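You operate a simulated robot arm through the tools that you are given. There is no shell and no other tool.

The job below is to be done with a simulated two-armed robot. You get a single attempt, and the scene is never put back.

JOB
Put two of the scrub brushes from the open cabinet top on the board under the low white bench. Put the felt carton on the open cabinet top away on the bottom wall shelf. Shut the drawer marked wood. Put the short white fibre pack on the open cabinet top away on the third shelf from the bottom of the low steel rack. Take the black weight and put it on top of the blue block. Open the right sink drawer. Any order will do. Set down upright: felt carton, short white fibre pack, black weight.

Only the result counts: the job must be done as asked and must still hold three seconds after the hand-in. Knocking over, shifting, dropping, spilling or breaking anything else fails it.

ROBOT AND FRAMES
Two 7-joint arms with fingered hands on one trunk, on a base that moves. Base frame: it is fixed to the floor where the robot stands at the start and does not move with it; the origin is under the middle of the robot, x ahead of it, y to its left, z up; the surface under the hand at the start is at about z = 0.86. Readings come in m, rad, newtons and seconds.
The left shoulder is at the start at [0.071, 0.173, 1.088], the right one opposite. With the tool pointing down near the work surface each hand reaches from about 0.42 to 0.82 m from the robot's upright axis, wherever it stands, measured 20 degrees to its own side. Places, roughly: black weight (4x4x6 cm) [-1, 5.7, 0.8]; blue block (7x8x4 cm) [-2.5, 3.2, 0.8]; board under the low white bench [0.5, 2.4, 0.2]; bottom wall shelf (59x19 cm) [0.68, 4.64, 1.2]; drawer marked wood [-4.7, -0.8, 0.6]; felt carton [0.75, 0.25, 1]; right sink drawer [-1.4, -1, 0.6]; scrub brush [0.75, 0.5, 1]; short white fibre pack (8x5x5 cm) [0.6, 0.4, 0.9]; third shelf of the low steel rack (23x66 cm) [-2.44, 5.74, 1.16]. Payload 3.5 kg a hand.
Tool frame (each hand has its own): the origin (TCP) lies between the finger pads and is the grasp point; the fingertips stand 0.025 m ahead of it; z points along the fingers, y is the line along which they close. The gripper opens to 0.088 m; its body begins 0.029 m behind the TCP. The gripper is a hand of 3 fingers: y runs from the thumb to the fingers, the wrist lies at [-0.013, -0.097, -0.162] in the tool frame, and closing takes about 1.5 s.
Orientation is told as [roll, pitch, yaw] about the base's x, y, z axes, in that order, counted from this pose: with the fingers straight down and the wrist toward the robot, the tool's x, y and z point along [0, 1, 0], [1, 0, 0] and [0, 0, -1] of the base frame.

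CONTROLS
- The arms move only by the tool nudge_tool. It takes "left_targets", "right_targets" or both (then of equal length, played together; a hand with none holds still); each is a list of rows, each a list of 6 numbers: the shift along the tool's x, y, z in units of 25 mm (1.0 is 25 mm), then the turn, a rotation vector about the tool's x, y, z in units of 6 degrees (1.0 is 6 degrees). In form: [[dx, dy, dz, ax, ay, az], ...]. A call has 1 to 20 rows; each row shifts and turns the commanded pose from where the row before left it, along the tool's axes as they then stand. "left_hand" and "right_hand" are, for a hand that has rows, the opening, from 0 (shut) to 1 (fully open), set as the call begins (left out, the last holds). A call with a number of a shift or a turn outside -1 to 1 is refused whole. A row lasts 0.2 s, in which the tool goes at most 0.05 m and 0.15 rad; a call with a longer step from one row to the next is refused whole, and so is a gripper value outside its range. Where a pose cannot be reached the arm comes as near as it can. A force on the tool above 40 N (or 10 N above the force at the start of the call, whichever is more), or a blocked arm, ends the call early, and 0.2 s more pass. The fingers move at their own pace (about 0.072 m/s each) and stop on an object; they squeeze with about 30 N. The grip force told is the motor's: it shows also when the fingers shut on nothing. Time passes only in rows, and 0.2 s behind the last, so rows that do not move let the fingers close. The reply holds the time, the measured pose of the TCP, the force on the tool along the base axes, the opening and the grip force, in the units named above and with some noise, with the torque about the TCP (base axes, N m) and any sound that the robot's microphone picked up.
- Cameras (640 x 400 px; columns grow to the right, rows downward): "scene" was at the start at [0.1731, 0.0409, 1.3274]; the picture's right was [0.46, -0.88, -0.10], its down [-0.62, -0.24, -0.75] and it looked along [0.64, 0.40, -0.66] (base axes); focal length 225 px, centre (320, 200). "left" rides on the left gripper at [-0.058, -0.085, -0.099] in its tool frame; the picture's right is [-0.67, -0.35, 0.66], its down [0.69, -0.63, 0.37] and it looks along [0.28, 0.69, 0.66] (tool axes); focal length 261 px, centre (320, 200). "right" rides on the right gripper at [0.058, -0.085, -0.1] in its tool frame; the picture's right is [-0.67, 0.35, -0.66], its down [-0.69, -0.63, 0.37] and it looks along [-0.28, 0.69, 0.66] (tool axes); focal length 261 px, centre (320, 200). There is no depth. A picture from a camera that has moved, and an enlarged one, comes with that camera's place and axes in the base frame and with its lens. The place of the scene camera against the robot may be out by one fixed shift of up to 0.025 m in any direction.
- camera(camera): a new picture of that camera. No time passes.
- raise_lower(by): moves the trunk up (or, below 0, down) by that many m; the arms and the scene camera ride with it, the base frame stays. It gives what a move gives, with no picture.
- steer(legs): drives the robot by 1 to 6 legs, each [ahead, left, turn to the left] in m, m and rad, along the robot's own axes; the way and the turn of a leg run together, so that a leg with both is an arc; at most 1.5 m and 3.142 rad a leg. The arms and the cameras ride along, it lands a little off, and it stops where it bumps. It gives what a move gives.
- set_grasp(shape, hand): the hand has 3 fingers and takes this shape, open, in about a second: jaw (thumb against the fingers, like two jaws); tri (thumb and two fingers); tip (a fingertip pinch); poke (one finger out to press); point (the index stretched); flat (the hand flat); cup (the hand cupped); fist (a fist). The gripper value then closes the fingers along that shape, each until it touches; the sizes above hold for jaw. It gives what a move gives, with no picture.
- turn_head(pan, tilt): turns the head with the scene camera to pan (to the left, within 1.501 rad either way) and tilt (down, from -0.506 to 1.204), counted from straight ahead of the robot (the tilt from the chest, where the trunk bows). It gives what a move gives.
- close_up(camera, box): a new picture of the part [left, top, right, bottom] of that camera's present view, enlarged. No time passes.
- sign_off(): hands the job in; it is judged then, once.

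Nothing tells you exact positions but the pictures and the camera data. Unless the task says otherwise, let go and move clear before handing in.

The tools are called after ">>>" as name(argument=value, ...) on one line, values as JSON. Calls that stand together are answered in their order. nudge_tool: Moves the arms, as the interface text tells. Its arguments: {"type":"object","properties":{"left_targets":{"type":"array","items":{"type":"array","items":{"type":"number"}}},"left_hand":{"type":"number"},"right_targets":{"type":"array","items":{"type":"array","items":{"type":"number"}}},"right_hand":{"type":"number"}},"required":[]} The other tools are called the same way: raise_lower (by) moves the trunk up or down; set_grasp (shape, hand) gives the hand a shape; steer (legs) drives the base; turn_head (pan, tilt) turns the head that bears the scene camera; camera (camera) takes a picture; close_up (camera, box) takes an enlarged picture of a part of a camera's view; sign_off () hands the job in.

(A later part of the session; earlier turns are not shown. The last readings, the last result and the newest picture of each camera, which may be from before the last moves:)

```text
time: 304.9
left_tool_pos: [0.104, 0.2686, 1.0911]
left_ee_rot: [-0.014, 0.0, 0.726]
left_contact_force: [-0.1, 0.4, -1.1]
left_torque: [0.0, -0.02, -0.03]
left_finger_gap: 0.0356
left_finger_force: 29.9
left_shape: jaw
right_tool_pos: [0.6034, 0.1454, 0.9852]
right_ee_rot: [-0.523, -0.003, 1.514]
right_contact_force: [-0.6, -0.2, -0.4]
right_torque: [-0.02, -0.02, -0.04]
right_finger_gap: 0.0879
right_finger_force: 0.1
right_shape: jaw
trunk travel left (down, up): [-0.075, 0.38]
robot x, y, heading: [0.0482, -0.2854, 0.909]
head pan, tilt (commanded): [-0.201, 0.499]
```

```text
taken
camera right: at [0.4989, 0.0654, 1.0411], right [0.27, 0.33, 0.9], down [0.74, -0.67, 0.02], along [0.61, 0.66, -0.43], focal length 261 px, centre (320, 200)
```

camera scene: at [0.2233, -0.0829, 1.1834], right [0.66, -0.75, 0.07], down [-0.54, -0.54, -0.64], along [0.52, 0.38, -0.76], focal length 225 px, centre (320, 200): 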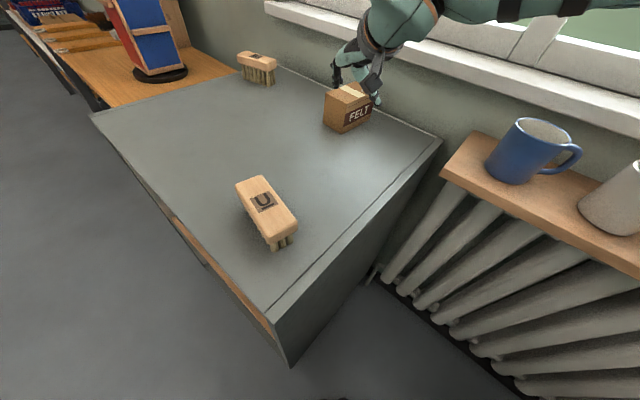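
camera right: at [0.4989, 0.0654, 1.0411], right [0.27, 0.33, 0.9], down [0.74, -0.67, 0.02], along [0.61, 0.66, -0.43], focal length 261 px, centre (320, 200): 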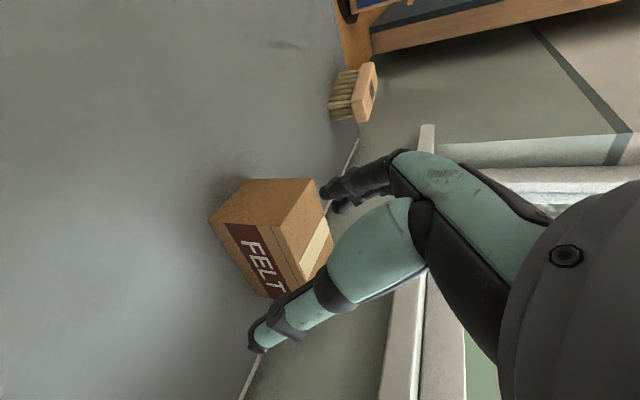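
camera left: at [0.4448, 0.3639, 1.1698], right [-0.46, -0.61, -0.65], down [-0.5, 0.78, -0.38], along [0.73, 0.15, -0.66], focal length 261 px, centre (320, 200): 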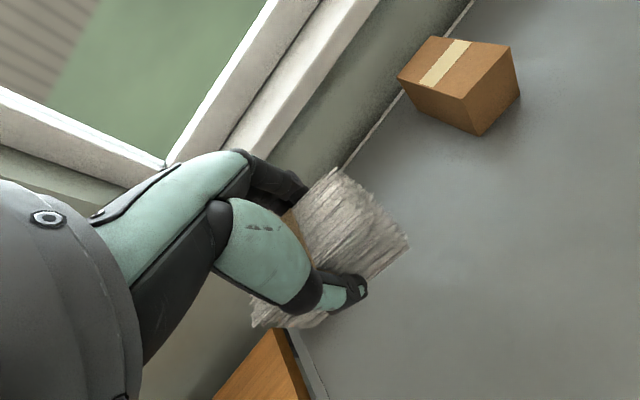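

The carton sits just ahead of the right hand. I'll drive 7 cm forward and look again from the hand.

>>> steer(legs=[[0.071, -0.01, 0.0]])

>>> camera(camera="right")

>>> camera(camera="scene")

```text
time: 305.9
left_tool_pos: [0.1561, 0.3208, 1.0914]
left_ee_rot: [-0.015, -0.001, 0.727]
left_contact_force: [-0.6, 0.1, 0.3]
left_torque: [-0.04, 0.04, 0.01]
left_finger_gap: 0.0357
left_finger_force: 29.4
left_shape: jaw
right_tool_pos: [0.6549, 0.1946, 0.9845]
right_ee_rot: [-0.522, -0.001, 1.516]
right_contact_force: [-0.1, 0.8, 0.9]
right_torque: [0.01, 0.01, 0.01]
right_finger_gap: 0.0879
right_finger_force: 0.1
right_shape: jaw
trunk travel left (down, up): [-0.075, 0.38]
robot x, y, heading: [0.096, -0.2325, 0.913]
head pan, tilt (commanded): [-0.201, 0.499]
```

```text
taken
camera right: at [0.5507, 0.1167, 1.0408], right [0.27, 0.33, 0.9], down [0.74, -0.67, 0.02], along [0.61, 0.66, -0.43], focal length 261 px, centre (320, 200)
```

right: 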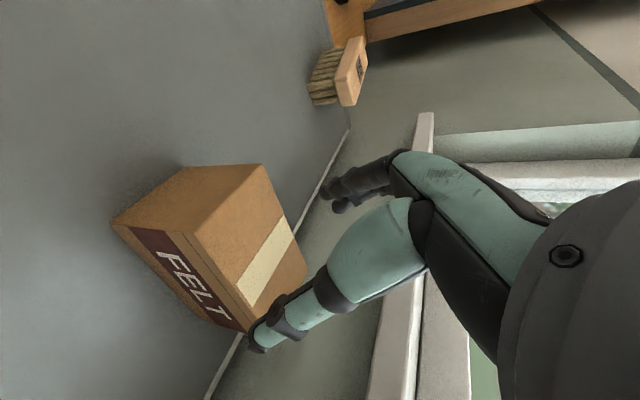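

```text
taken
camera scene: at [0.2752, -0.0318, 1.1833], right [0.66, -0.75, 0.07], down [-0.54, -0.54, -0.64], along [0.52, 0.39, -0.76], focal length 225 px, centre (320, 200)
```

scene: 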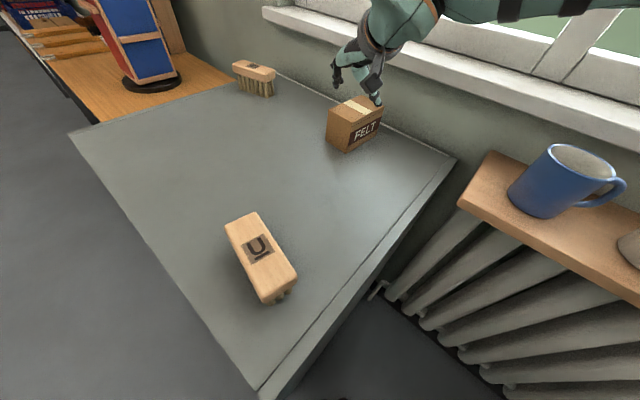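

The hand is centred across the carton's width. I'll descend so the fingers straddle its sides.

>>> nudge_tool(right_targets=[[0.35, 0.01, 0.54, 0, 0, 0], [0.35, 0.01, 0.54, 0, 0, 0], [0.35, 0.01, 0.54, 0, 0, 0], [0.3, 0.01, 0.46, 0, 0, 0], [0, 0, 0, 0, 0, 0]])

>>> camera(camera="right")

>>> close_up(camera="scene", box=[260, 40, 460, 190])

```text
time: 307.1
left_tool_pos: [0.1538, 0.3189, 1.0914]
left_ee_rot: [-0.013, -0.001, 0.728]
left_contact_force: [-0.1, -0.6, 0.1]
left_torque: [-0.01, -0.02, 0.03]
left_finger_gap: 0.0355
left_finger_force: 30.4
left_shape: jaw
right_tool_pos: [0.6494, 0.1966, 0.9237]
right_ee_rot: [-0.522, -0.004, 1.518]
right_contact_force: [0.0, 2.1, 9.8]
right_torque: [0.17, 0.14, -0.05]
right_finger_gap: 0.0875
right_finger_force: 0.2
right_shape: jaw
trunk travel left (down, up): [-0.075, 0.38]
robot x, y, heading: [0.0994, -0.2365, 0.916]
head pan, tilt (commanded): [-0.201, 0.499]
```

```text
taken
camera right: at [0.5454, 0.1178, 0.9797], right [0.27, 0.33, 0.9], down [0.74, -0.67, 0.02], along [0.61, 0.66, -0.43], focal length 261 px, centre (320, 200)
```

right: 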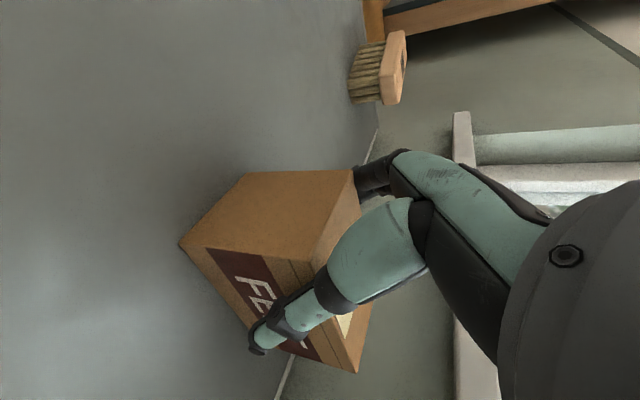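

```text
2.67 times, centred on (360, 115) of scene
camera zoom: at [0.2738, -0.0327, 1.1838], right [0.66, -0.75, 0.07], down [-0.54, -0.54, -0.64], along [0.52, 0.39, -0.76], focal length 600 px, centre (213, 427)
```

zoom: 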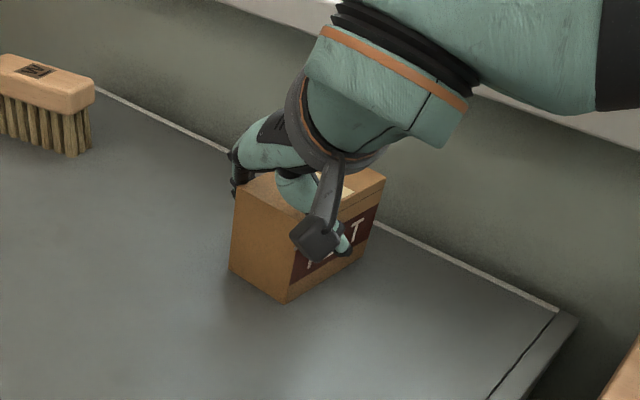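

The palm lightly touches the carton's top (about 10 N). I'll ease up 3 mm and close the fingers.

>>> nudge_tool(right_targets=[[-0.06, 0, -0.11, 0, 0, 0], [0, 0, 0, 0, 0, 0]])

>>> nudge_tool(right_targets=[[0, 0, 0, 0, 0, 0], [0, 0, 0, 0, 0, 0], [0, 0, 0, 0, 0, 0], [0, 0, 0, 0, 0, 0], [0, 0, 0, 0, 0, 0], [0, 0, 0, 0, 0, 0], [0, 0, 0, 0, 0, 0], [0, 0, 0, 0, 0, 0]], right_hand=0)

>>> camera(camera="right")

>>> close_up(camera="scene", box=[260, 40, 460, 190])

```text
time: 307.7
left_tool_pos: [0.1559, 0.3198, 1.0904]
left_ee_rot: [-0.013, -0.002, 0.729]
left_contact_force: [0.0, 0.7, 0.0]
left_torque: [0.0, 0.01, -0.03]
left_finger_gap: 0.0358
left_finger_force: 29.7
left_shape: jaw
right_tool_pos: [0.6507, 0.1961, 0.9245]
right_ee_rot: [-0.521, -0.001, 1.516]
right_contact_force: [-0.5, 1.6, -0.1]
right_torque: [0.02, 0.03, 0.02]
right_finger_gap: 0.0879
right_finger_force: 0.2
right_shape: jaw
trunk travel left (down, up): [-0.075, 0.38]
robot x, y, heading: [0.1008, -0.2382, 0.91]
head pan, tilt (commanded): [-0.201, 0.499]
```

```text
time: 309.5
left_tool_pos: [0.1551, 0.3206, 1.0903]
left_ee_rot: [-0.015, -0.001, 0.727]
left_contact_force: [0.1, 0.6, -0.5]
left_torque: [0.01, 0.01, -0.01]
left_finger_gap: 0.0354
left_finger_force: 29.6
left_shape: jaw
right_tool_pos: [0.65, 0.1954, 0.9274]
right_ee_rot: [-0.523, -0.003, 1.516]
right_contact_force: [-0.5, 0.4, 0.9]
right_torque: [0.1, 0.01, 0.0]
right_finger_gap: 0.064
right_finger_force: 30.0
right_shape: jaw
trunk travel left (down, up): [-0.075, 0.38]
robot x, y, heading: [0.0989, -0.2351, 0.917]
head pan, tilt (commanded): [-0.201, 0.499]
```

```text
taken
camera right: at [0.5463, 0.1174, 0.9824], right [0.27, 0.33, 0.9], down [0.74, -0.67, 0.02], along [0.61, 0.66, -0.43], focal length 261 px, centre (320, 200)
```

right: 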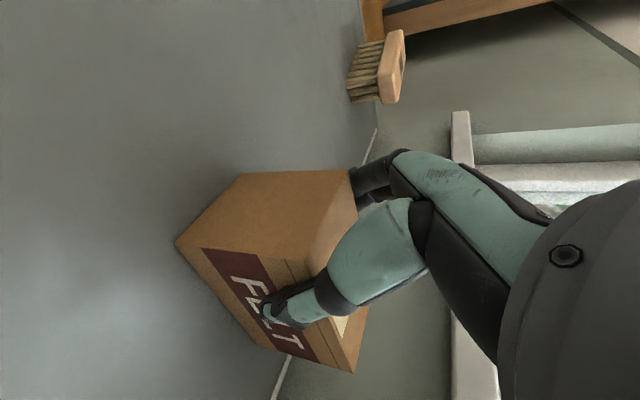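

```text
2.67 times, centred on (360, 115) of scene
camera zoom: at [0.2745, -0.0324, 1.1834], right [0.66, -0.75, 0.07], down [-0.54, -0.54, -0.64], along [0.52, 0.39, -0.76], focal length 600 px, centre (213, 427)
```

zoom: 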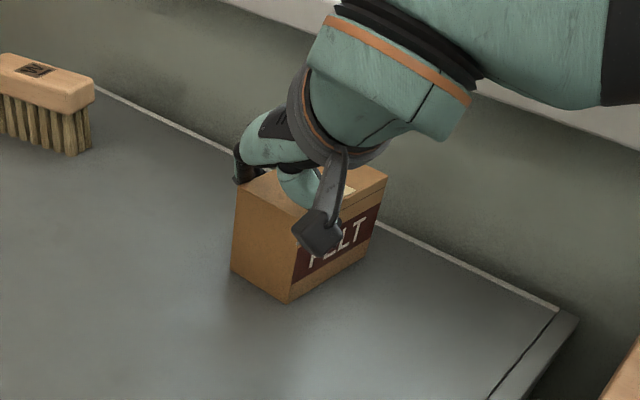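

The carton is gripped at its 6.4 cm width. I'll lift it 4 cm and check that it stays level.

>>> nudge_tool(right_targets=[[-0.14, 0, -0.24, 0, 0, 0], [-0.27, 0, -0.46, 0, 0, 0], [-0.27, 0, -0.46, 0, 0, 0], [-0.14, 0, -0.24, 0, 0, 0], [0, 0, 0, 0, 0, 0], [0, 0, 0, 0, 0, 0]])

>>> camera(camera="right")

>>> camera(camera="scene")

```text
time: 310.9
left_tool_pos: [0.1571, 0.3189, 1.0906]
left_ee_rot: [-0.015, -0.002, 0.727]
left_contact_force: [0.3, 1.3, -1.5]
left_torque: [0.01, -0.01, 0.0]
left_finger_gap: 0.0356
left_finger_force: 29.9
left_shape: jaw
right_tool_pos: [0.6518, 0.1977, 0.9665]
right_ee_rot: [-0.521, -0.002, 1.515]
right_contact_force: [-0.2, -0.2, -1.7]
right_torque: [0.01, 0.06, 0.0]
right_finger_gap: 0.064
right_finger_force: 30.3
right_shape: jaw
trunk travel left (down, up): [-0.075, 0.38]
robot x, y, heading: [0.098, -0.2338, 0.914]
head pan, tilt (commanded): [-0.201, 0.499]
```

```text
taken
camera right: at [0.5473, 0.1182, 1.023], right [0.27, 0.33, 0.9], down [0.74, -0.67, 0.02], along [0.61, 0.66, -0.43], focal length 261 px, centre (320, 200)
```

right: 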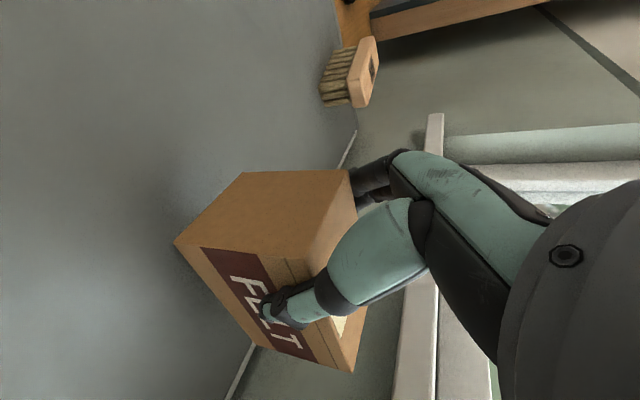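

```text
taken
camera scene: at [0.2749, -0.0321, 1.1833], right [0.66, -0.75, 0.07], down [-0.54, -0.54, -0.64], along [0.52, 0.39, -0.76], focal length 225 px, centre (320, 200)
```

scene: 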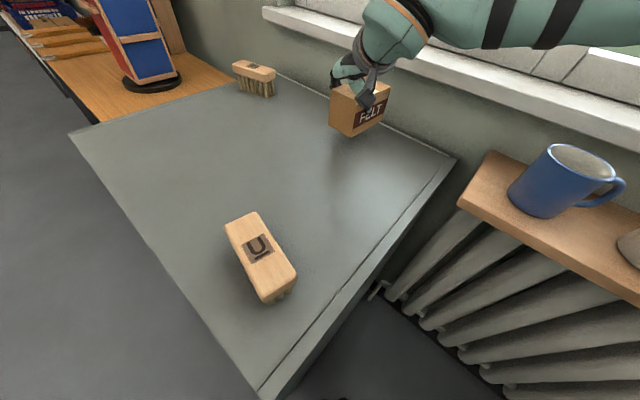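

The carton is held level. I'll retrace my way: back 8 cm, then strafe left away from the cabinet.

>>> steer(legs=[[-0.08, 0.0, 0.0], [0.0, 0.62, 0.0]])

>>> raise_lower(by=0.1)

>>> turn_head(pan=0.3, tilt=0.3)

>>> camera(camera="scene")

```text
time: 315.0
left_tool_pos: [-0.3929, 0.6329, 1.0918]
left_ee_rot: [-0.015, -0.002, 0.741]
left_contact_force: [-0.2, -0.3, -0.6]
left_torque: [0.02, -0.02, -0.01]
left_finger_gap: 0.0359
left_finger_force: 30.3
left_shape: jaw
right_tool_pos: [0.1053, 0.5173, 0.9659]
right_ee_rot: [-0.523, -0.002, 1.529]
right_contact_force: [0.6, 0.5, -1.0]
right_torque: [0.02, 0.06, -0.01]
right_finger_gap: 0.064
right_finger_force: 30.3
right_shape: jaw
trunk travel left (down, up): [-0.075, 0.38]
robot x, y, heading: [-0.442, 0.0793, 0.924]
head pan, tilt (commanded): [-0.201, 0.499]
```

```text
time: 316.4
left_tool_pos: [-0.3925, 0.6342, 1.1898]
left_ee_rot: [-0.015, 0.0, 0.742]
left_contact_force: [1.1, 0.1, -1.8]
left_torque: [-0.03, 0.0, -0.02]
left_finger_gap: 0.0356
left_finger_force: 29.9
left_shape: jaw
right_tool_pos: [0.1047, 0.5165, 1.0654]
right_ee_rot: [-0.522, -0.001, 1.529]
right_contact_force: [-0.1, 0.3, -1.8]
right_torque: [-0.01, 0.06, 0.03]
right_finger_gap: 0.0639
right_finger_force: 29.5
right_shape: jaw
trunk travel left (down, up): [-0.175, 0.28]
robot x, y, heading: [-0.4423, 0.0781, 0.927]
head pan, tilt (commanded): [-0.201, 0.499]
```

```text
time: 317.3
left_tool_pos: [-0.3944, 0.6333, 1.1903]
left_ee_rot: [-0.015, -0.001, 0.742]
left_contact_force: [-0.2, 0.1, -0.8]
left_torque: [-0.02, -0.03, -0.01]
left_finger_gap: 0.0359
left_finger_force: 30.4
left_shape: jaw
right_tool_pos: [0.1056, 0.5175, 1.0662]
right_ee_rot: [-0.524, -0.001, 1.529]
right_contact_force: [0.5, -0.2, -0.8]
right_torque: [0.0, 0.07, -0.01]
right_finger_gap: 0.0638
right_finger_force: 30.4
right_shape: jaw
trunk travel left (down, up): [-0.175, 0.28]
robot x, y, heading: [-0.4431, 0.08, 0.926]
head pan, tilt (commanded): [0.3, 0.3]
```

```text
taken
camera scene: at [-0.3528, 0.2471, 1.3469], right [0.94, -0.34, -0.06], down [-0.21, -0.43, -0.88], along [0.28, 0.83, -0.48], focal length 225 px, centre (320, 200)
```

scene: 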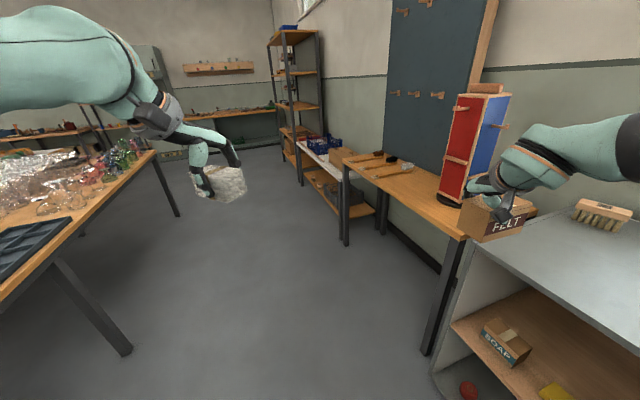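

Both items are in hand. I'll turn to face up the aisle and drive toward the wall shelf, stopping partway to look.

>>> steer(legs=[[0.0, 0.0, 0.645], [1.4, 0.0, 0.0], [1.3, 0.0, 0.0]])

>>> turn_head(pan=-0.3, tilt=0.1)

>>> camera(camera="scene")

>>> turn_head(pan=0.5, tilt=0.2)

>>> camera(camera="scene")

```text
time: 332.1
left_tool_pos: [-0.8074, 3.2052, 1.191]
left_ee_rot: [-0.014, -0.002, 1.408]
left_contact_force: [0.5, 0.3, -0.3]
left_torque: [0.01, 0.04, -0.01]
left_finger_gap: 0.0358
left_finger_force: 29.7
left_shape: jaw
right_tool_pos: [-0.3439, 3.4222, 1.067]
right_ee_rot: [-0.524, -0.002, 2.197]
right_contact_force: [-0.5, -0.5, -1.4]
right_torque: [-0.03, 0.02, 0.03]
right_finger_gap: 0.0638
right_finger_force: 29.9
right_shape: jaw
trunk travel left (down, up): [-0.175, 0.28]
robot x, y, heading: [-0.502, 2.7425, 1.591]
head pan, tilt (commanded): [0.3, 0.3]
```

```text
time: 333.1
left_tool_pos: [-0.8064, 3.2052, 1.1904]
left_ee_rot: [-0.014, -0.002, 1.409]
left_contact_force: [0.6, -1.1, -0.5]
left_torque: [0.02, -0.02, 0.0]
left_finger_gap: 0.0356
left_finger_force: 30.1
left_shape: jaw
right_tool_pos: [-0.3449, 3.4222, 1.0665]
right_ee_rot: [-0.523, 0.0, 2.197]
right_contact_force: [0.7, 0.3, -1.2]
right_torque: [-0.05, 0.05, 0.0]
right_finger_gap: 0.0642
right_finger_force: 30.3
right_shape: jaw
trunk travel left (down, up): [-0.175, 0.28]
robot x, y, heading: [-0.5068, 2.7423, 1.596]
head pan, tilt (commanded): [-0.3, 0.099]
```

```text
taken
camera scene: at [-0.4837, 2.9339, 1.3654], right [0.96, -0.27, 0.06], down [-0.02, -0.3, -0.95], along [0.27, 0.92, -0.29], focal length 225 px, centre (320, 200)
```

scene: 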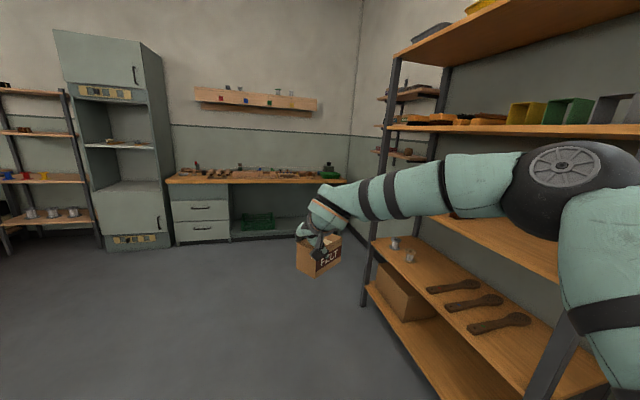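

```text
time: 334.2
left_tool_pos: [-0.8062, 3.2059, 1.1899]
left_ee_rot: [-0.014, -0.002, 1.41]
left_contact_force: [0.4, -0.4, -0.4]
left_torque: [0.02, 0.01, 0.01]
left_finger_gap: 0.0356
left_finger_force: 30.0
left_shape: jaw
right_tool_pos: [-0.3447, 3.4227, 1.067]
right_ee_rot: [-0.524, -0.002, 2.198]
right_contact_force: [-0.5, 0.0, -2.0]
right_torque: [0.0, 0.01, 0.04]
right_finger_gap: 0.0636
right_finger_force: 29.7
right_shape: jaw
trunk travel left (down, up): [-0.175, 0.28]
robot x, y, heading: [-0.4998, 2.7411, 1.594]
head pan, tilt (commanded): [0.499, 0.201]
```

```text
taken
camera scene: at [-0.5552, 2.9245, 1.3575], right [0.87, 0.49, -0.1], down [0.1, -0.37, -0.92], along [-0.49, 0.79, -0.37], focal length 225 px, centre (320, 200)
```

scene: 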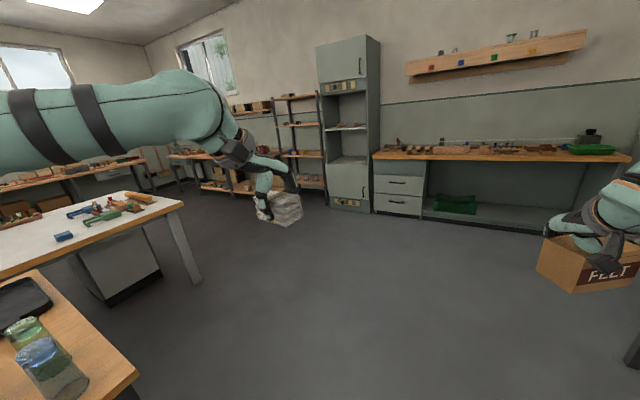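

I can see three small wall shelves behind the tall shelf, at about z 1.21, 1.44 and 1.70 near y 4.64; the bottom one is the target. I'll drive on to about y 4.3 and turn to face that wall.

>>> steer(legs=[[1.0, 0.0, 0.0], [0.55, 0.0, 0.0], [0.0, 0.0, -1.59]])

>>> turn_head(pan=0.4, tilt=0.1)

>>> camera(camera="scene")

```text
time: 345.9
left_tool_pos: [-0.0909, 4.5995, 1.1918]
left_ee_rot: [-0.014, -0.002, -0.136]
left_contact_force: [0.3, 0.4, -1.1]
left_torque: [-0.01, 0.0, 0.04]
left_finger_gap: 0.0353
left_finger_force: 30.2
left_shape: jaw
right_tool_pos: [0.1389, 4.1432, 1.0665]
right_ee_rot: [-0.526, -0.002, 0.65]
right_contact_force: [0.2, 0.5, -2.1]
right_torque: [0.03, 0.0, 0.03]
right_finger_gap: 0.0635
right_finger_force: 30.3
right_shape: jaw
trunk travel left (down, up): [-0.175, 0.28]
robot x, y, heading: [-0.5494, 4.2806, 0.05]
head pan, tilt (commanded): [0.499, 0.201]
```

```text
time: 346.6
left_tool_pos: [-0.0913, 4.5993, 1.1897]
left_ee_rot: [-0.013, -0.001, -0.135]
left_contact_force: [-0.3, -0.4, -0.1]
left_torque: [0.01, 0.01, -0.01]
left_finger_gap: 0.0355
left_finger_force: 29.9
left_shape: jaw
right_tool_pos: [0.1379, 4.1431, 1.0664]
right_ee_rot: [-0.522, -0.002, 0.652]
right_contact_force: [0.4, -0.3, -1.1]
right_torque: [0.03, -0.01, -0.04]
right_finger_gap: 0.0634
right_finger_force: 29.7
right_shape: jaw
trunk travel left (down, up): [-0.175, 0.28]
robot x, y, heading: [-0.5484, 4.2824, 0.046]
head pan, tilt (commanded): [0.4, 0.099]
```

```text
taken
camera scene: at [-0.3633, 4.3255, 1.366], right [0.43, -0.9, -0.08], down [-0.29, -0.05, -0.95], along [0.86, 0.43, -0.29], focal length 225 px, centre (320, 200)
```

scene: 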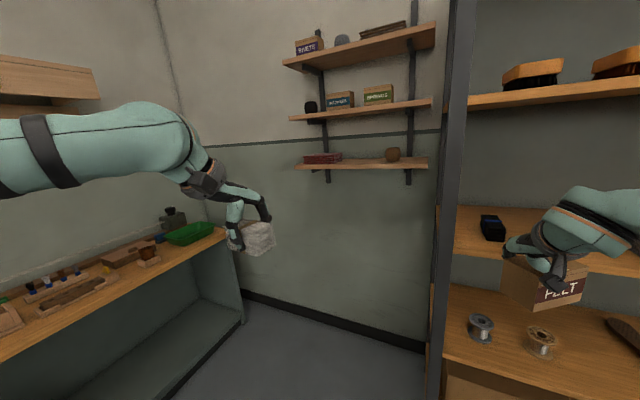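

The bottom wall shelf has a red box on its left and a brown ball on its right with about 19 cm free between them, y 4.51–4.70. I'll turn slightly right, strafe left in front of it, and raise the trunk.

>>> steer(legs=[[0.0, 0.0, -0.248], [0.0, 0.75, 0.0]])

>>> raise_lower(by=0.24)

>>> turn_head(pan=-0.1, tilt=0.3)

>>> camera(camera="scene")

>>> camera(camera="right")

```text
time: 351.5
left_tool_pos: [0.1295, 5.2056, 1.1911]
left_ee_rot: [-0.015, -0.001, -0.398]
left_contact_force: [-0.1, 0.9, -0.2]
left_torque: [0.0, -0.02, -0.05]
left_finger_gap: 0.0353
left_finger_force: 30.2
left_shape: jaw
right_tool_pos: [0.2323, 4.7052, 1.0654]
right_ee_rot: [-0.523, -0.001, 0.39]
right_contact_force: [-0.6, 0.6, -1.7]
right_torque: [0.05, 0.0, -0.04]
right_finger_gap: 0.0635
right_finger_force: 30.1
right_shape: jaw
trunk travel left (down, up): [-0.175, 0.28]
robot x, y, heading: [-0.3947, 5.0198, -0.212]
head pan, tilt (commanded): [0.4, 0.099]
```

```text
time: 354.0
left_tool_pos: [0.129, 5.2045, 1.4311]
left_ee_rot: [-0.014, -0.001, -0.397]
left_contact_force: [0.3, -0.4, -0.9]
left_torque: [-0.03, -0.01, 0.01]
left_finger_gap: 0.0354
left_finger_force: 30.1
left_shape: jaw
right_tool_pos: [0.1688, 4.7187, 1.4379]
right_ee_rot: [-0.635, -0.164, 0.398]
right_contact_force: [-0.8, -0.1, -1.3]
right_torque: [0.04, 0.03, 0.02]
right_finger_gap: 0.0634
right_finger_force: 29.7
right_shape: jaw
trunk travel left (down, up): [-0.415, 0.04]
robot x, y, heading: [-0.3961, 5.0168, -0.214]
head pan, tilt (commanded): [0.4, 0.099]
```

```text
time: 354.9
left_tool_pos: [0.1295, 5.2049, 1.4312]
left_ee_rot: [-0.015, -0.003, -0.396]
left_contact_force: [-0.1, 0.0, -1.2]
left_torque: [0.0, 0.01, 0.01]
left_finger_gap: 0.0352
left_finger_force: 30.0
left_shape: jaw
right_tool_pos: [0.1699, 4.7182, 1.4371]
right_ee_rot: [-0.633, -0.165, 0.398]
right_contact_force: [0.0, -0.4, -1.7]
right_torque: [0.04, 0.0, 0.04]
right_finger_gap: 0.0635
right_finger_force: 29.9
right_shape: jaw
trunk travel left (down, up): [-0.415, 0.04]
robot x, y, heading: [-0.3931, 5.0177, -0.213]
head pan, tilt (commanded): [-0.099, 0.3]
```

```text
taken
camera scene: at [-0.3167, 4.9882, 1.6206], right [-0.31, -0.95, 0.0], down [-0.29, 0.09, -0.95], along [0.91, -0.29, -0.3], focal length 225 px, centre (320, 200)
```

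scene: 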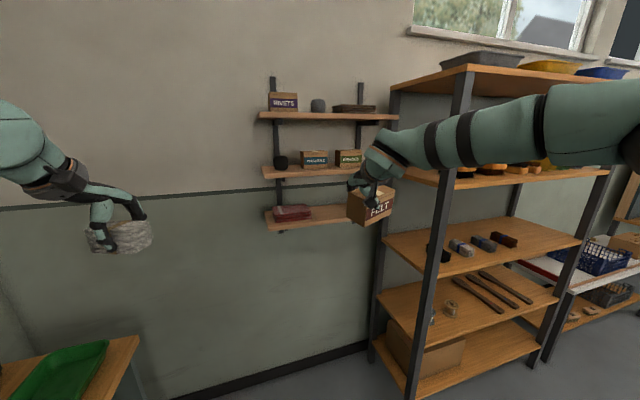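

```text
taken
camera right: at [0.045, 4.7805, 1.4679], right [0.24, -0.06, 0.97], down [-0.29, -0.96, 0.01], along [0.93, -0.28, -0.25], focal length 261 px, centre (320, 200)
```

right: 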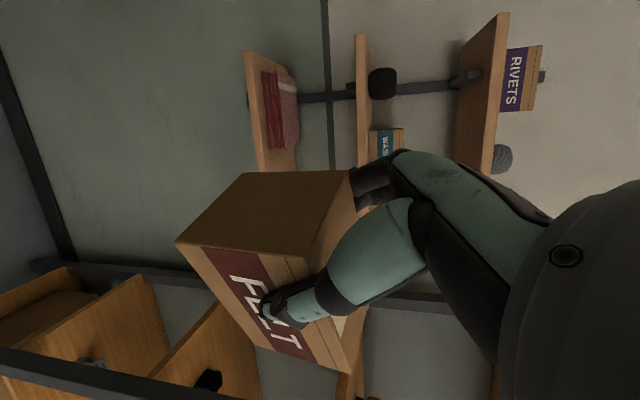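

Raising the trunk shifted the right hand's pose a bit (carton tilted). I'll correct its orientation and bring it down to about z 1.30 before approaching.

>>> nudge_tool(right_targets=[[0, 0, 0, 0.42, 0.35, -0.31], [0, 0, 0, 0.42, 0.35, -0.31], [0, 0, 0, 0.43, 0.35, -0.31], [0.55, 0, 0.9, 0, 0, 0], [0.55, 0, 0.9, 0, 0, 0], [0.55, 0, 0.9, 0, 0, 0], [0.55, 0, 0.9, 0, 0, 0], [0.5, 0, 0.9, 0, 0, 0], [0, 0, 0, 0, 0, 0]])

>>> camera(camera="right")

>>> camera(camera="scene")

```text
time: 356.9
left_tool_pos: [0.1296, 5.205, 1.4309]
left_ee_rot: [-0.014, -0.001, -0.395]
left_contact_force: [0.5, 0.1, -0.6]
left_torque: [0.01, 0.03, -0.01]
left_finger_gap: 0.0355
left_finger_force: 30.5
left_shape: jaw
right_tool_pos: [0.1948, 4.7171, 1.3091]
right_ee_rot: [-0.636, -0.164, 0.4]
right_contact_force: [-0.4, 0.8, -0.4]
right_torque: [0.05, 0.02, -0.01]
right_finger_gap: 0.0633
right_finger_force: 30.0
right_shape: jaw
right hand out of reach, approached as far as the arm can: row 1, 2, 3
trunk travel left (down, up): [-0.415, 0.04]
robot x, y, heading: [-0.3914, 5.0177, -0.215]
head pan, tilt (commanded): [-0.099, 0.3]
```

```text
taken
camera right: at [0.0684, 4.7782, 1.3388], right [0.24, -0.06, 0.97], down [-0.29, -0.96, 0.01], along [0.93, -0.28, -0.25], focal length 261 px, centre (320, 200)
```

right: 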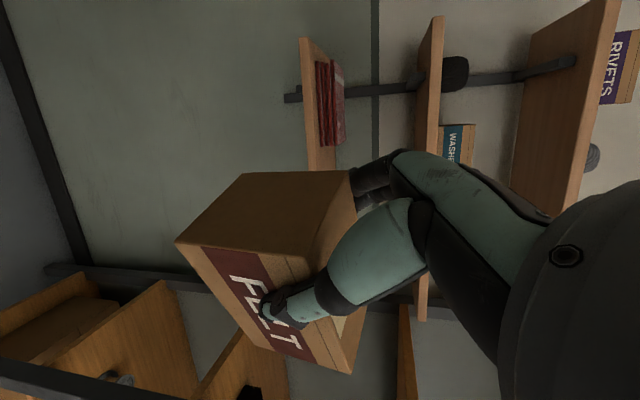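

```text
taken
camera scene: at [-0.3169, 4.9881, 1.6206], right [-0.31, -0.95, 0.0], down [-0.29, 0.09, -0.95], along [0.91, -0.29, -0.3], focal length 225 px, centre (320, 200)
```

scene: 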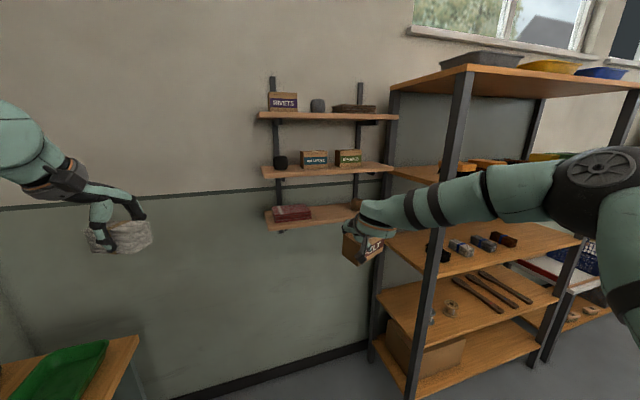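

Height is right; now that the hand is lower I'll retry the orientation correction.

>>> nudge_tool(right_targets=[[0, 0, 0, 0.42, 0.35, -0.31], [0, 0, 0, 0.42, 0.35, -0.31], [0, 0, 0, 0.43, 0.35, -0.31], [0, 0, 0, 0, 0, 0]])

```text
time: 357.9
left_tool_pos: [0.1285, 5.2064, 1.431]
left_ee_rot: [-0.013, -0.002, -0.398]
left_contact_force: [-0.4, 0.3, -0.9]
left_torque: [-0.01, 0.01, 0.03]
left_finger_gap: 0.0355
left_finger_force: 30.3
left_shape: jaw
right_tool_pos: [0.1943, 4.7154, 1.3081]
right_ee_rot: [-0.561, -0.055, 0.403]
right_contact_force: [0.2, 0.2, -2.1]
right_torque: [0.05, -0.02, -0.02]
right_finger_gap: 0.0634
right_finger_force: 29.9
right_shape: jaw
right hand out of reach, approached as far as the arm can: row 3
trunk travel left (down, up): [-0.415, 0.04]
robot x, y, heading: [-0.3898, 5.0161, -0.215]
head pan, tilt (commanded): [-0.099, 0.3]
```

Nearly level (3 degrees off). I'll pull the hand in 5 cm to gain wrist freedom and finish the correction.

>>> nudge_tool(right_targets=[[0.49, -0.82, -0.3, 0, 0, 0], [0.49, -0.82, -0.3, 0, 0, 0], [0, 0, 0, 0.45, 0.36, -0.27], [0, 0, 0, 0, 0, 0]])

```text
time: 358.9
left_tool_pos: [0.1316, 5.2063, 1.4318]
left_ee_rot: [-0.013, 0.0, -0.396]
left_contact_force: [0.0, -0.3, -0.4]
left_torque: [-0.02, 0.01, 0.03]
left_finger_gap: 0.0351
left_finger_force: 30.2
left_shape: jaw
right_tool_pos: [0.1453, 4.725, 1.3056]
right_ee_rot: [-0.524, 0.001, 0.402]
right_contact_force: [-0.6, 0.5, -1.6]
right_torque: [0.03, 0.0, 0.0]
right_finger_gap: 0.0635
right_finger_force: 29.7
right_shape: jaw
trunk travel left (down, up): [-0.415, 0.04]
robot x, y, heading: [-0.3923, 5.0199, -0.213]
head pan, tilt (commanded): [-0.099, 0.3]
```

The carton is level again at the right height. I'll drive forward to bring it just in front of the shelf.

>>> steer(legs=[[0.35, -0.018, 0.0]])

>>> camera(camera="right")

>>> turn_head(pan=-0.15, tilt=0.5)

>>> camera(camera="scene")

```text
time: 361.2
left_tool_pos: [0.4632, 5.1121, 1.4317]
left_ee_rot: [-0.013, -0.004, -0.401]
left_contact_force: [-0.1, 0.0, -0.1]
left_torque: [0.0, 0.0, 0.0]
left_finger_gap: 0.0349
left_finger_force: 29.5
left_shape: jaw
right_tool_pos: [0.479, 4.6321, 1.309]
right_ee_rot: [-0.526, -0.002, 0.399]
right_contact_force: [0.3, 0.3, -1.3]
right_torque: [0.05, 0.0, 0.01]
right_finger_gap: 0.0632
right_finger_force: 30.5
right_shape: jaw
trunk travel left (down, up): [-0.415, 0.04]
robot x, y, heading: [-0.0549, 4.9252, -0.215]
head pan, tilt (commanded): [-0.099, 0.3]
```

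```text
taken
camera right: at [0.3621, 4.6922, 1.3644], right [0.42, -0.1, 0.9], down [-0.28, -0.96, 0.03], along [0.87, -0.26, -0.43], focal length 261 px, centre (320, 200)
```

right: 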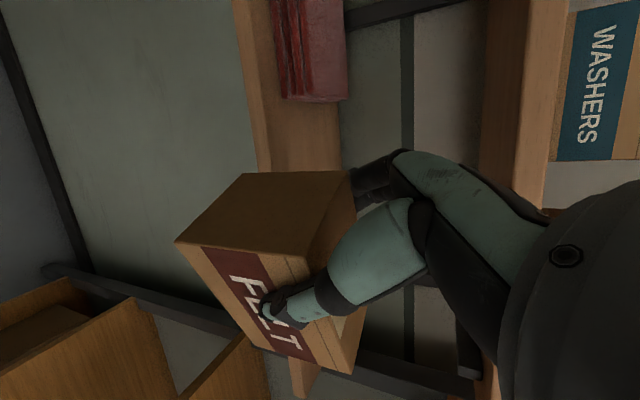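

```text
time: 361.9
left_tool_pos: [0.4675, 5.1113, 1.432]
left_ee_rot: [-0.013, -0.002, -0.399]
left_contact_force: [-0.9, 0.3, -0.8]
left_torque: [0.0, 0.01, -0.07]
left_finger_gap: 0.035
left_finger_force: 29.9
left_shape: jaw
right_tool_pos: [0.4815, 4.6328, 1.3067]
right_ee_rot: [-0.523, 0.0, 0.4]
right_contact_force: [0.2, -0.4, -1.4]
right_torque: [0.02, 0.0, -0.02]
right_finger_gap: 0.0634
right_finger_force: 29.9
right_shape: jaw
trunk travel left (down, up): [-0.415, 0.04]
robot x, y, heading: [-0.0556, 4.9242, -0.215]
head pan, tilt (commanded): [-0.15, 0.499]
```

```text
taken
camera scene: at [0.0166, 4.8923, 1.6023], right [-0.36, -0.93, 0.0], down [-0.45, 0.17, -0.88], along [0.82, -0.31, -0.48], focal length 225 px, centre (320, 200)
```

scene: 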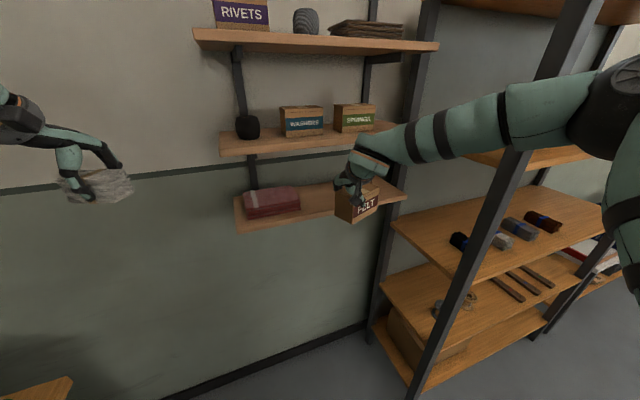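

>>> close_up(camera="right", box=[200, 0, 600, 200])

>>> close_up(camera="scene", box=[200, 80, 440, 240])

```text
1.60 times, centred on (400, 100) of right
camera zoom: at [0.3646, 4.6915, 1.3634], right [0.42, -0.1, 0.9], down [-0.28, -0.96, 0.03], along [0.86, -0.26, -0.43], focal length 417 px, centre (192, 360)
```

zoom: 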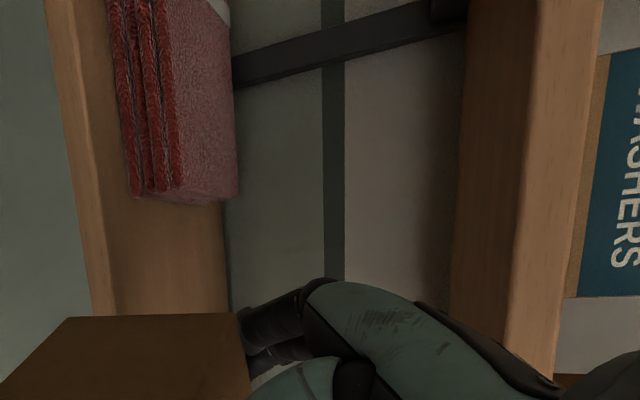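

```text
2.50 times, centred on (320, 160) of scene
camera zoom: at [0.0166, 4.8923, 1.6023], right [-0.36, -0.93, 0.0], down [-0.45, 0.17, -0.88], along [0.82, -0.31, -0.48], focal length 562 px, centre (320, 300)
```

zoom: 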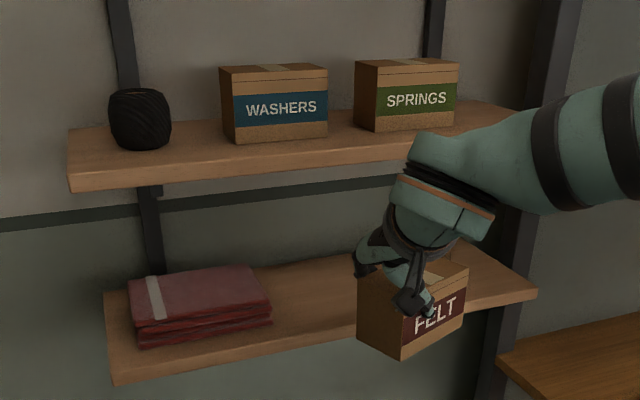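

The shelf surface is about z 1.205 with the next shelf's underside about 1.41. I'll lower the carton to about 2 cm above the shelf level and drive in 8 cm.

>>> nudge_tool(right_targets=[[0.16, 0, 0.28, 0, 0, 0], [0.16, 0, 0.28, 0, 0, 0], [0, 0, 0, 0, 0, 0]])

>>> steer(legs=[[0.08, 0.017, 0.0]])

>>> camera(camera="right")

>>> camera(camera="scene")

```text
time: 362.7
left_tool_pos: [0.4682, 5.1109, 1.4298]
left_ee_rot: [-0.014, 0.0, -0.4]
left_contact_force: [-0.2, 0.0, -0.5]
left_torque: [0.03, 0.04, -0.05]
left_finger_gap: 0.0352
left_finger_force: 30.1
left_shape: jaw
right_tool_pos: [0.483, 4.6314, 1.2913]
right_ee_rot: [-0.523, -0.001, 0.4]
right_contact_force: [-0.1, 0.5, -0.5]
right_torque: [0.03, 0.02, 0.02]
right_finger_gap: 0.0633
right_finger_force: 30.3
right_shape: jaw
trunk travel left (down, up): [-0.415, 0.04]
robot x, y, heading: [-0.0585, 4.9212, -0.212]
head pan, tilt (commanded): [-0.15, 0.499]
```

```text
time: 363.8
left_tool_pos: [0.5352, 5.1113, 1.4368]
left_ee_rot: [-0.01, -0.011, -0.399]
left_contact_force: [-0.8, -0.2, -0.6]
left_torque: [0.02, -0.02, 0.01]
left_finger_gap: 0.0354
left_finger_force: 30.2
left_shape: jaw
right_tool_pos: [0.551, 4.6315, 1.2948]
right_ee_rot: [-0.529, -0.008, 0.401]
right_contact_force: [-0.6, -0.2, -1.2]
right_torque: [0.05, 0.01, 0.01]
right_finger_gap: 0.0629
right_finger_force: 29.6
right_shape: jaw
trunk travel left (down, up): [-0.415, 0.04]
robot x, y, heading: [0.0242, 4.9256, -0.21]
head pan, tilt (commanded): [-0.15, 0.499]
```

```text
taken
camera right: at [0.4335, 4.6907, 1.3505], right [0.41, -0.1, 0.91], down [-0.28, -0.96, 0.02], along [0.87, -0.26, -0.42], focal length 261 px, centre (320, 200)
```

right: 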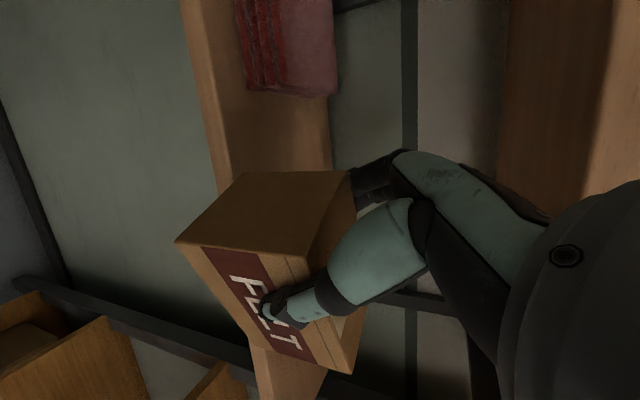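

```text
taken
camera scene: at [0.0841, 4.8921, 1.603], right [-0.36, -0.93, 0.0], down [-0.44, 0.17, -0.88], along [0.82, -0.31, -0.48], focal length 225 px, centre (320, 200)
```

scene: 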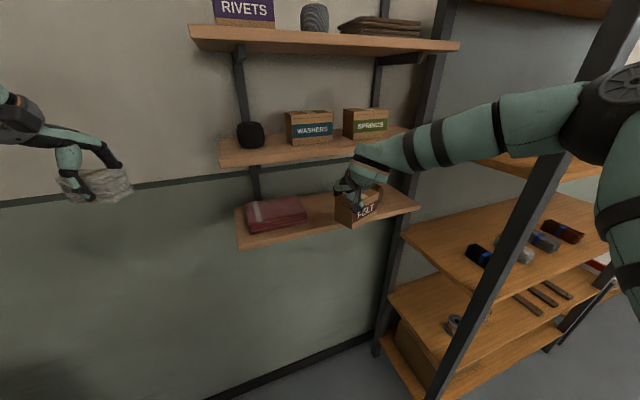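

>>> nudge_tool(right_targets=[[0, 0, 0, 0, 0, 0], [0, 0, 0, 0, 0, 0]])

>>> turn_head(pan=-0.1, tilt=1.1)

>>> camera(camera="scene")

```text
time: 364.4
left_tool_pos: [0.5417, 5.1108, 1.4337]
left_ee_rot: [-0.013, -0.006, -0.4]
left_contact_force: [0.0, -1.0, 0.1]
left_torque: [-0.02, -0.02, 0.02]
left_finger_gap: 0.0354
left_finger_force: 29.9
left_shape: jaw
right_tool_pos: [0.5564, 4.632, 1.2925]
right_ee_rot: [-0.526, -0.004, 0.399]
right_contact_force: [-0.4, 0.2, -2.2]
right_torque: [0.04, 0.01, 0.04]
right_finger_gap: 0.0634
right_finger_force: 29.8
right_shape: jaw
trunk travel left (down, up): [-0.415, 0.04]
robot x, y, heading: [0.0221, 4.9224, -0.211]
head pan, tilt (commanded): [-0.15, 0.499]
```

```text
time: 365.4
left_tool_pos: [0.5483, 5.1112, 1.4314]
left_ee_rot: [-0.014, -0.002, -0.399]
left_contact_force: [0.7, -0.3, -0.9]
left_torque: [0.0, -0.01, 0.02]
left_finger_gap: 0.0352
left_finger_force: 30.1
left_shape: jaw
right_tool_pos: [0.5618, 4.6319, 1.2905]
right_ee_rot: [-0.524, 0.0, 0.399]
right_contact_force: [-0.4, 0.4, -1.7]
right_torque: [0.02, 0.03, 0.04]
right_finger_gap: 0.0634
right_finger_force: 29.9
right_shape: jaw
trunk travel left (down, up): [-0.415, 0.04]
robot x, y, heading: [0.022, 4.9247, -0.209]
head pan, tilt (commanded): [-0.099, 1.1]
```

```text
taken
camera scene: at [0.073, 4.905, 1.5546], right [-0.31, -0.95, 0.0], down [-0.85, 0.28, -0.45], along [0.43, -0.14, -0.89], focal length 225 px, centre (320, 200)
```

scene: 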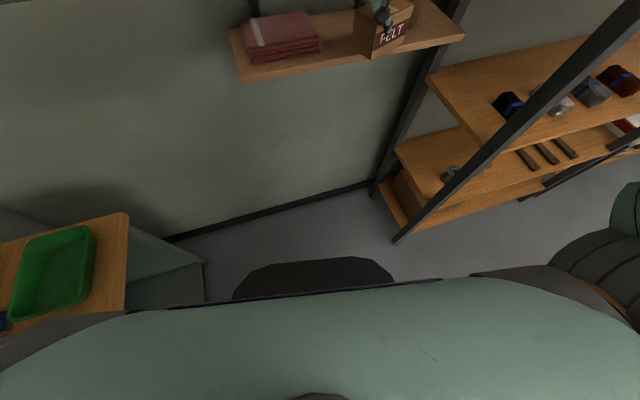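

That was only the raised trunk swaying; it has settled. I'll go in another 5 cm and check.

>>> steer(legs=[[0.05, 0.01, 0.0]])

>>> nudge_tool(right_targets=[[0, 0, 0, 0, 0, 0], [0, 0, 0, 0, 0, 0], [0, 0, 0, 0, 0, 0], [0, 0, 0, 0, 0, 0], [0, 0, 0, 0, 0, 0]])

>>> camera(camera="right")

>>> turn_head(pan=-0.3, tilt=0.5)

>>> camera(camera="scene")

```text
time: 366.3
left_tool_pos: [0.5842, 5.1104, 1.4365]
left_ee_rot: [-0.01, -0.013, -0.402]
left_contact_force: [0.5, -0.6, -1.2]
left_torque: [-0.01, -0.03, 0.02]
left_finger_gap: 0.0351
left_finger_force: 30.1
left_shape: jaw
right_tool_pos: [0.6008, 4.6299, 1.2956]
right_ee_rot: [-0.527, -0.01, 0.399]
right_contact_force: [-0.6, -0.4, -1.8]
right_torque: [0.07, -0.02, -0.02]
right_finger_gap: 0.0631
right_finger_force: 30.2
right_shape: jaw
trunk travel left (down, up): [-0.415, 0.04]
robot x, y, heading: [0.0746, 4.9217, -0.218]
head pan, tilt (commanded): [-0.099, 1.1]
```

```text
time: 367.5
left_tool_pos: [0.5981, 5.1098, 1.4322]
left_ee_rot: [-0.014, -0.001, -0.402]
left_contact_force: [-0.7, 0.2, -0.5]
left_torque: [-0.02, 0.02, -0.01]
left_finger_gap: 0.0354
left_finger_force: 29.8
left_shape: jaw
right_tool_pos: [0.6108, 4.6293, 1.29]
right_ee_rot: [-0.523, 0.002, 0.4]
right_contact_force: [0.5, 0.5, -1.3]
right_torque: [0.04, 0.01, 0.01]
right_finger_gap: 0.0634
right_finger_force: 30.0
right_shape: jaw
trunk travel left (down, up): [-0.415, 0.04]
robot x, y, heading: [0.0765, 4.9249, -0.216]
head pan, tilt (commanded): [-0.099, 1.1]
```

```text
taken
camera right: at [0.4946, 4.6892, 1.347], right [0.42, -0.1, 0.9], down [-0.28, -0.96, 0.03], along [0.86, -0.26, -0.43], focal length 261 px, centre (320, 200)
```

right: 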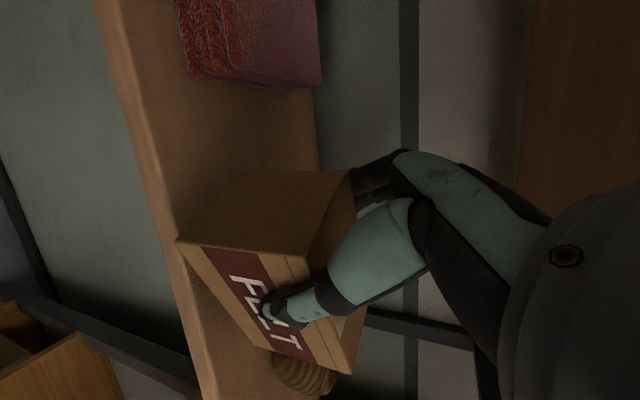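

```text
time: 368.5
left_tool_pos: [0.5989, 5.1108, 1.4304]
left_ee_rot: [-0.014, -0.003, -0.402]
left_contact_force: [-1.2, 0.2, -0.9]
left_torque: [0.03, 0.0, 0.01]
left_finger_gap: 0.0352
left_finger_force: 29.9
left_shape: jaw
right_tool_pos: [0.6118, 4.631, 1.2901]
right_ee_rot: [-0.524, -0.001, 0.399]
right_contact_force: [0.4, 0.0, -2.4]
right_torque: [0.03, 0.0, -0.02]
right_finger_gap: 0.0635
right_finger_force: 29.5
right_shape: jaw
trunk travel left (down, up): [-0.415, 0.04]
robot x, y, heading: [0.0749, 4.9204, -0.218]
head pan, tilt (commanded): [-0.3, 0.499]
```

```text
taken
camera scene: at [0.142, 4.8786, 1.6021], right [-0.49, -0.87, 0.0], down [-0.42, 0.24, -0.88], along [0.76, -0.43, -0.48], focal length 225 px, centre (320, 200)
```

scene: 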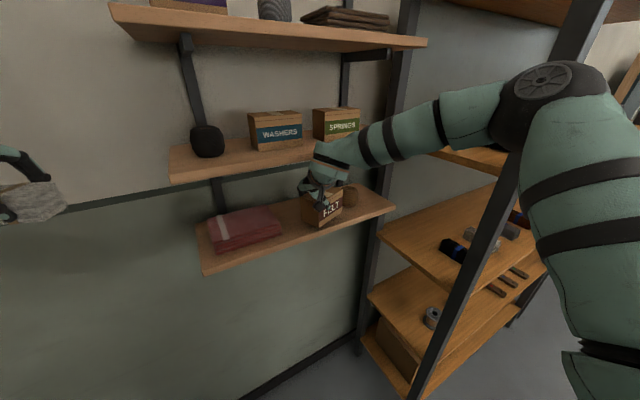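

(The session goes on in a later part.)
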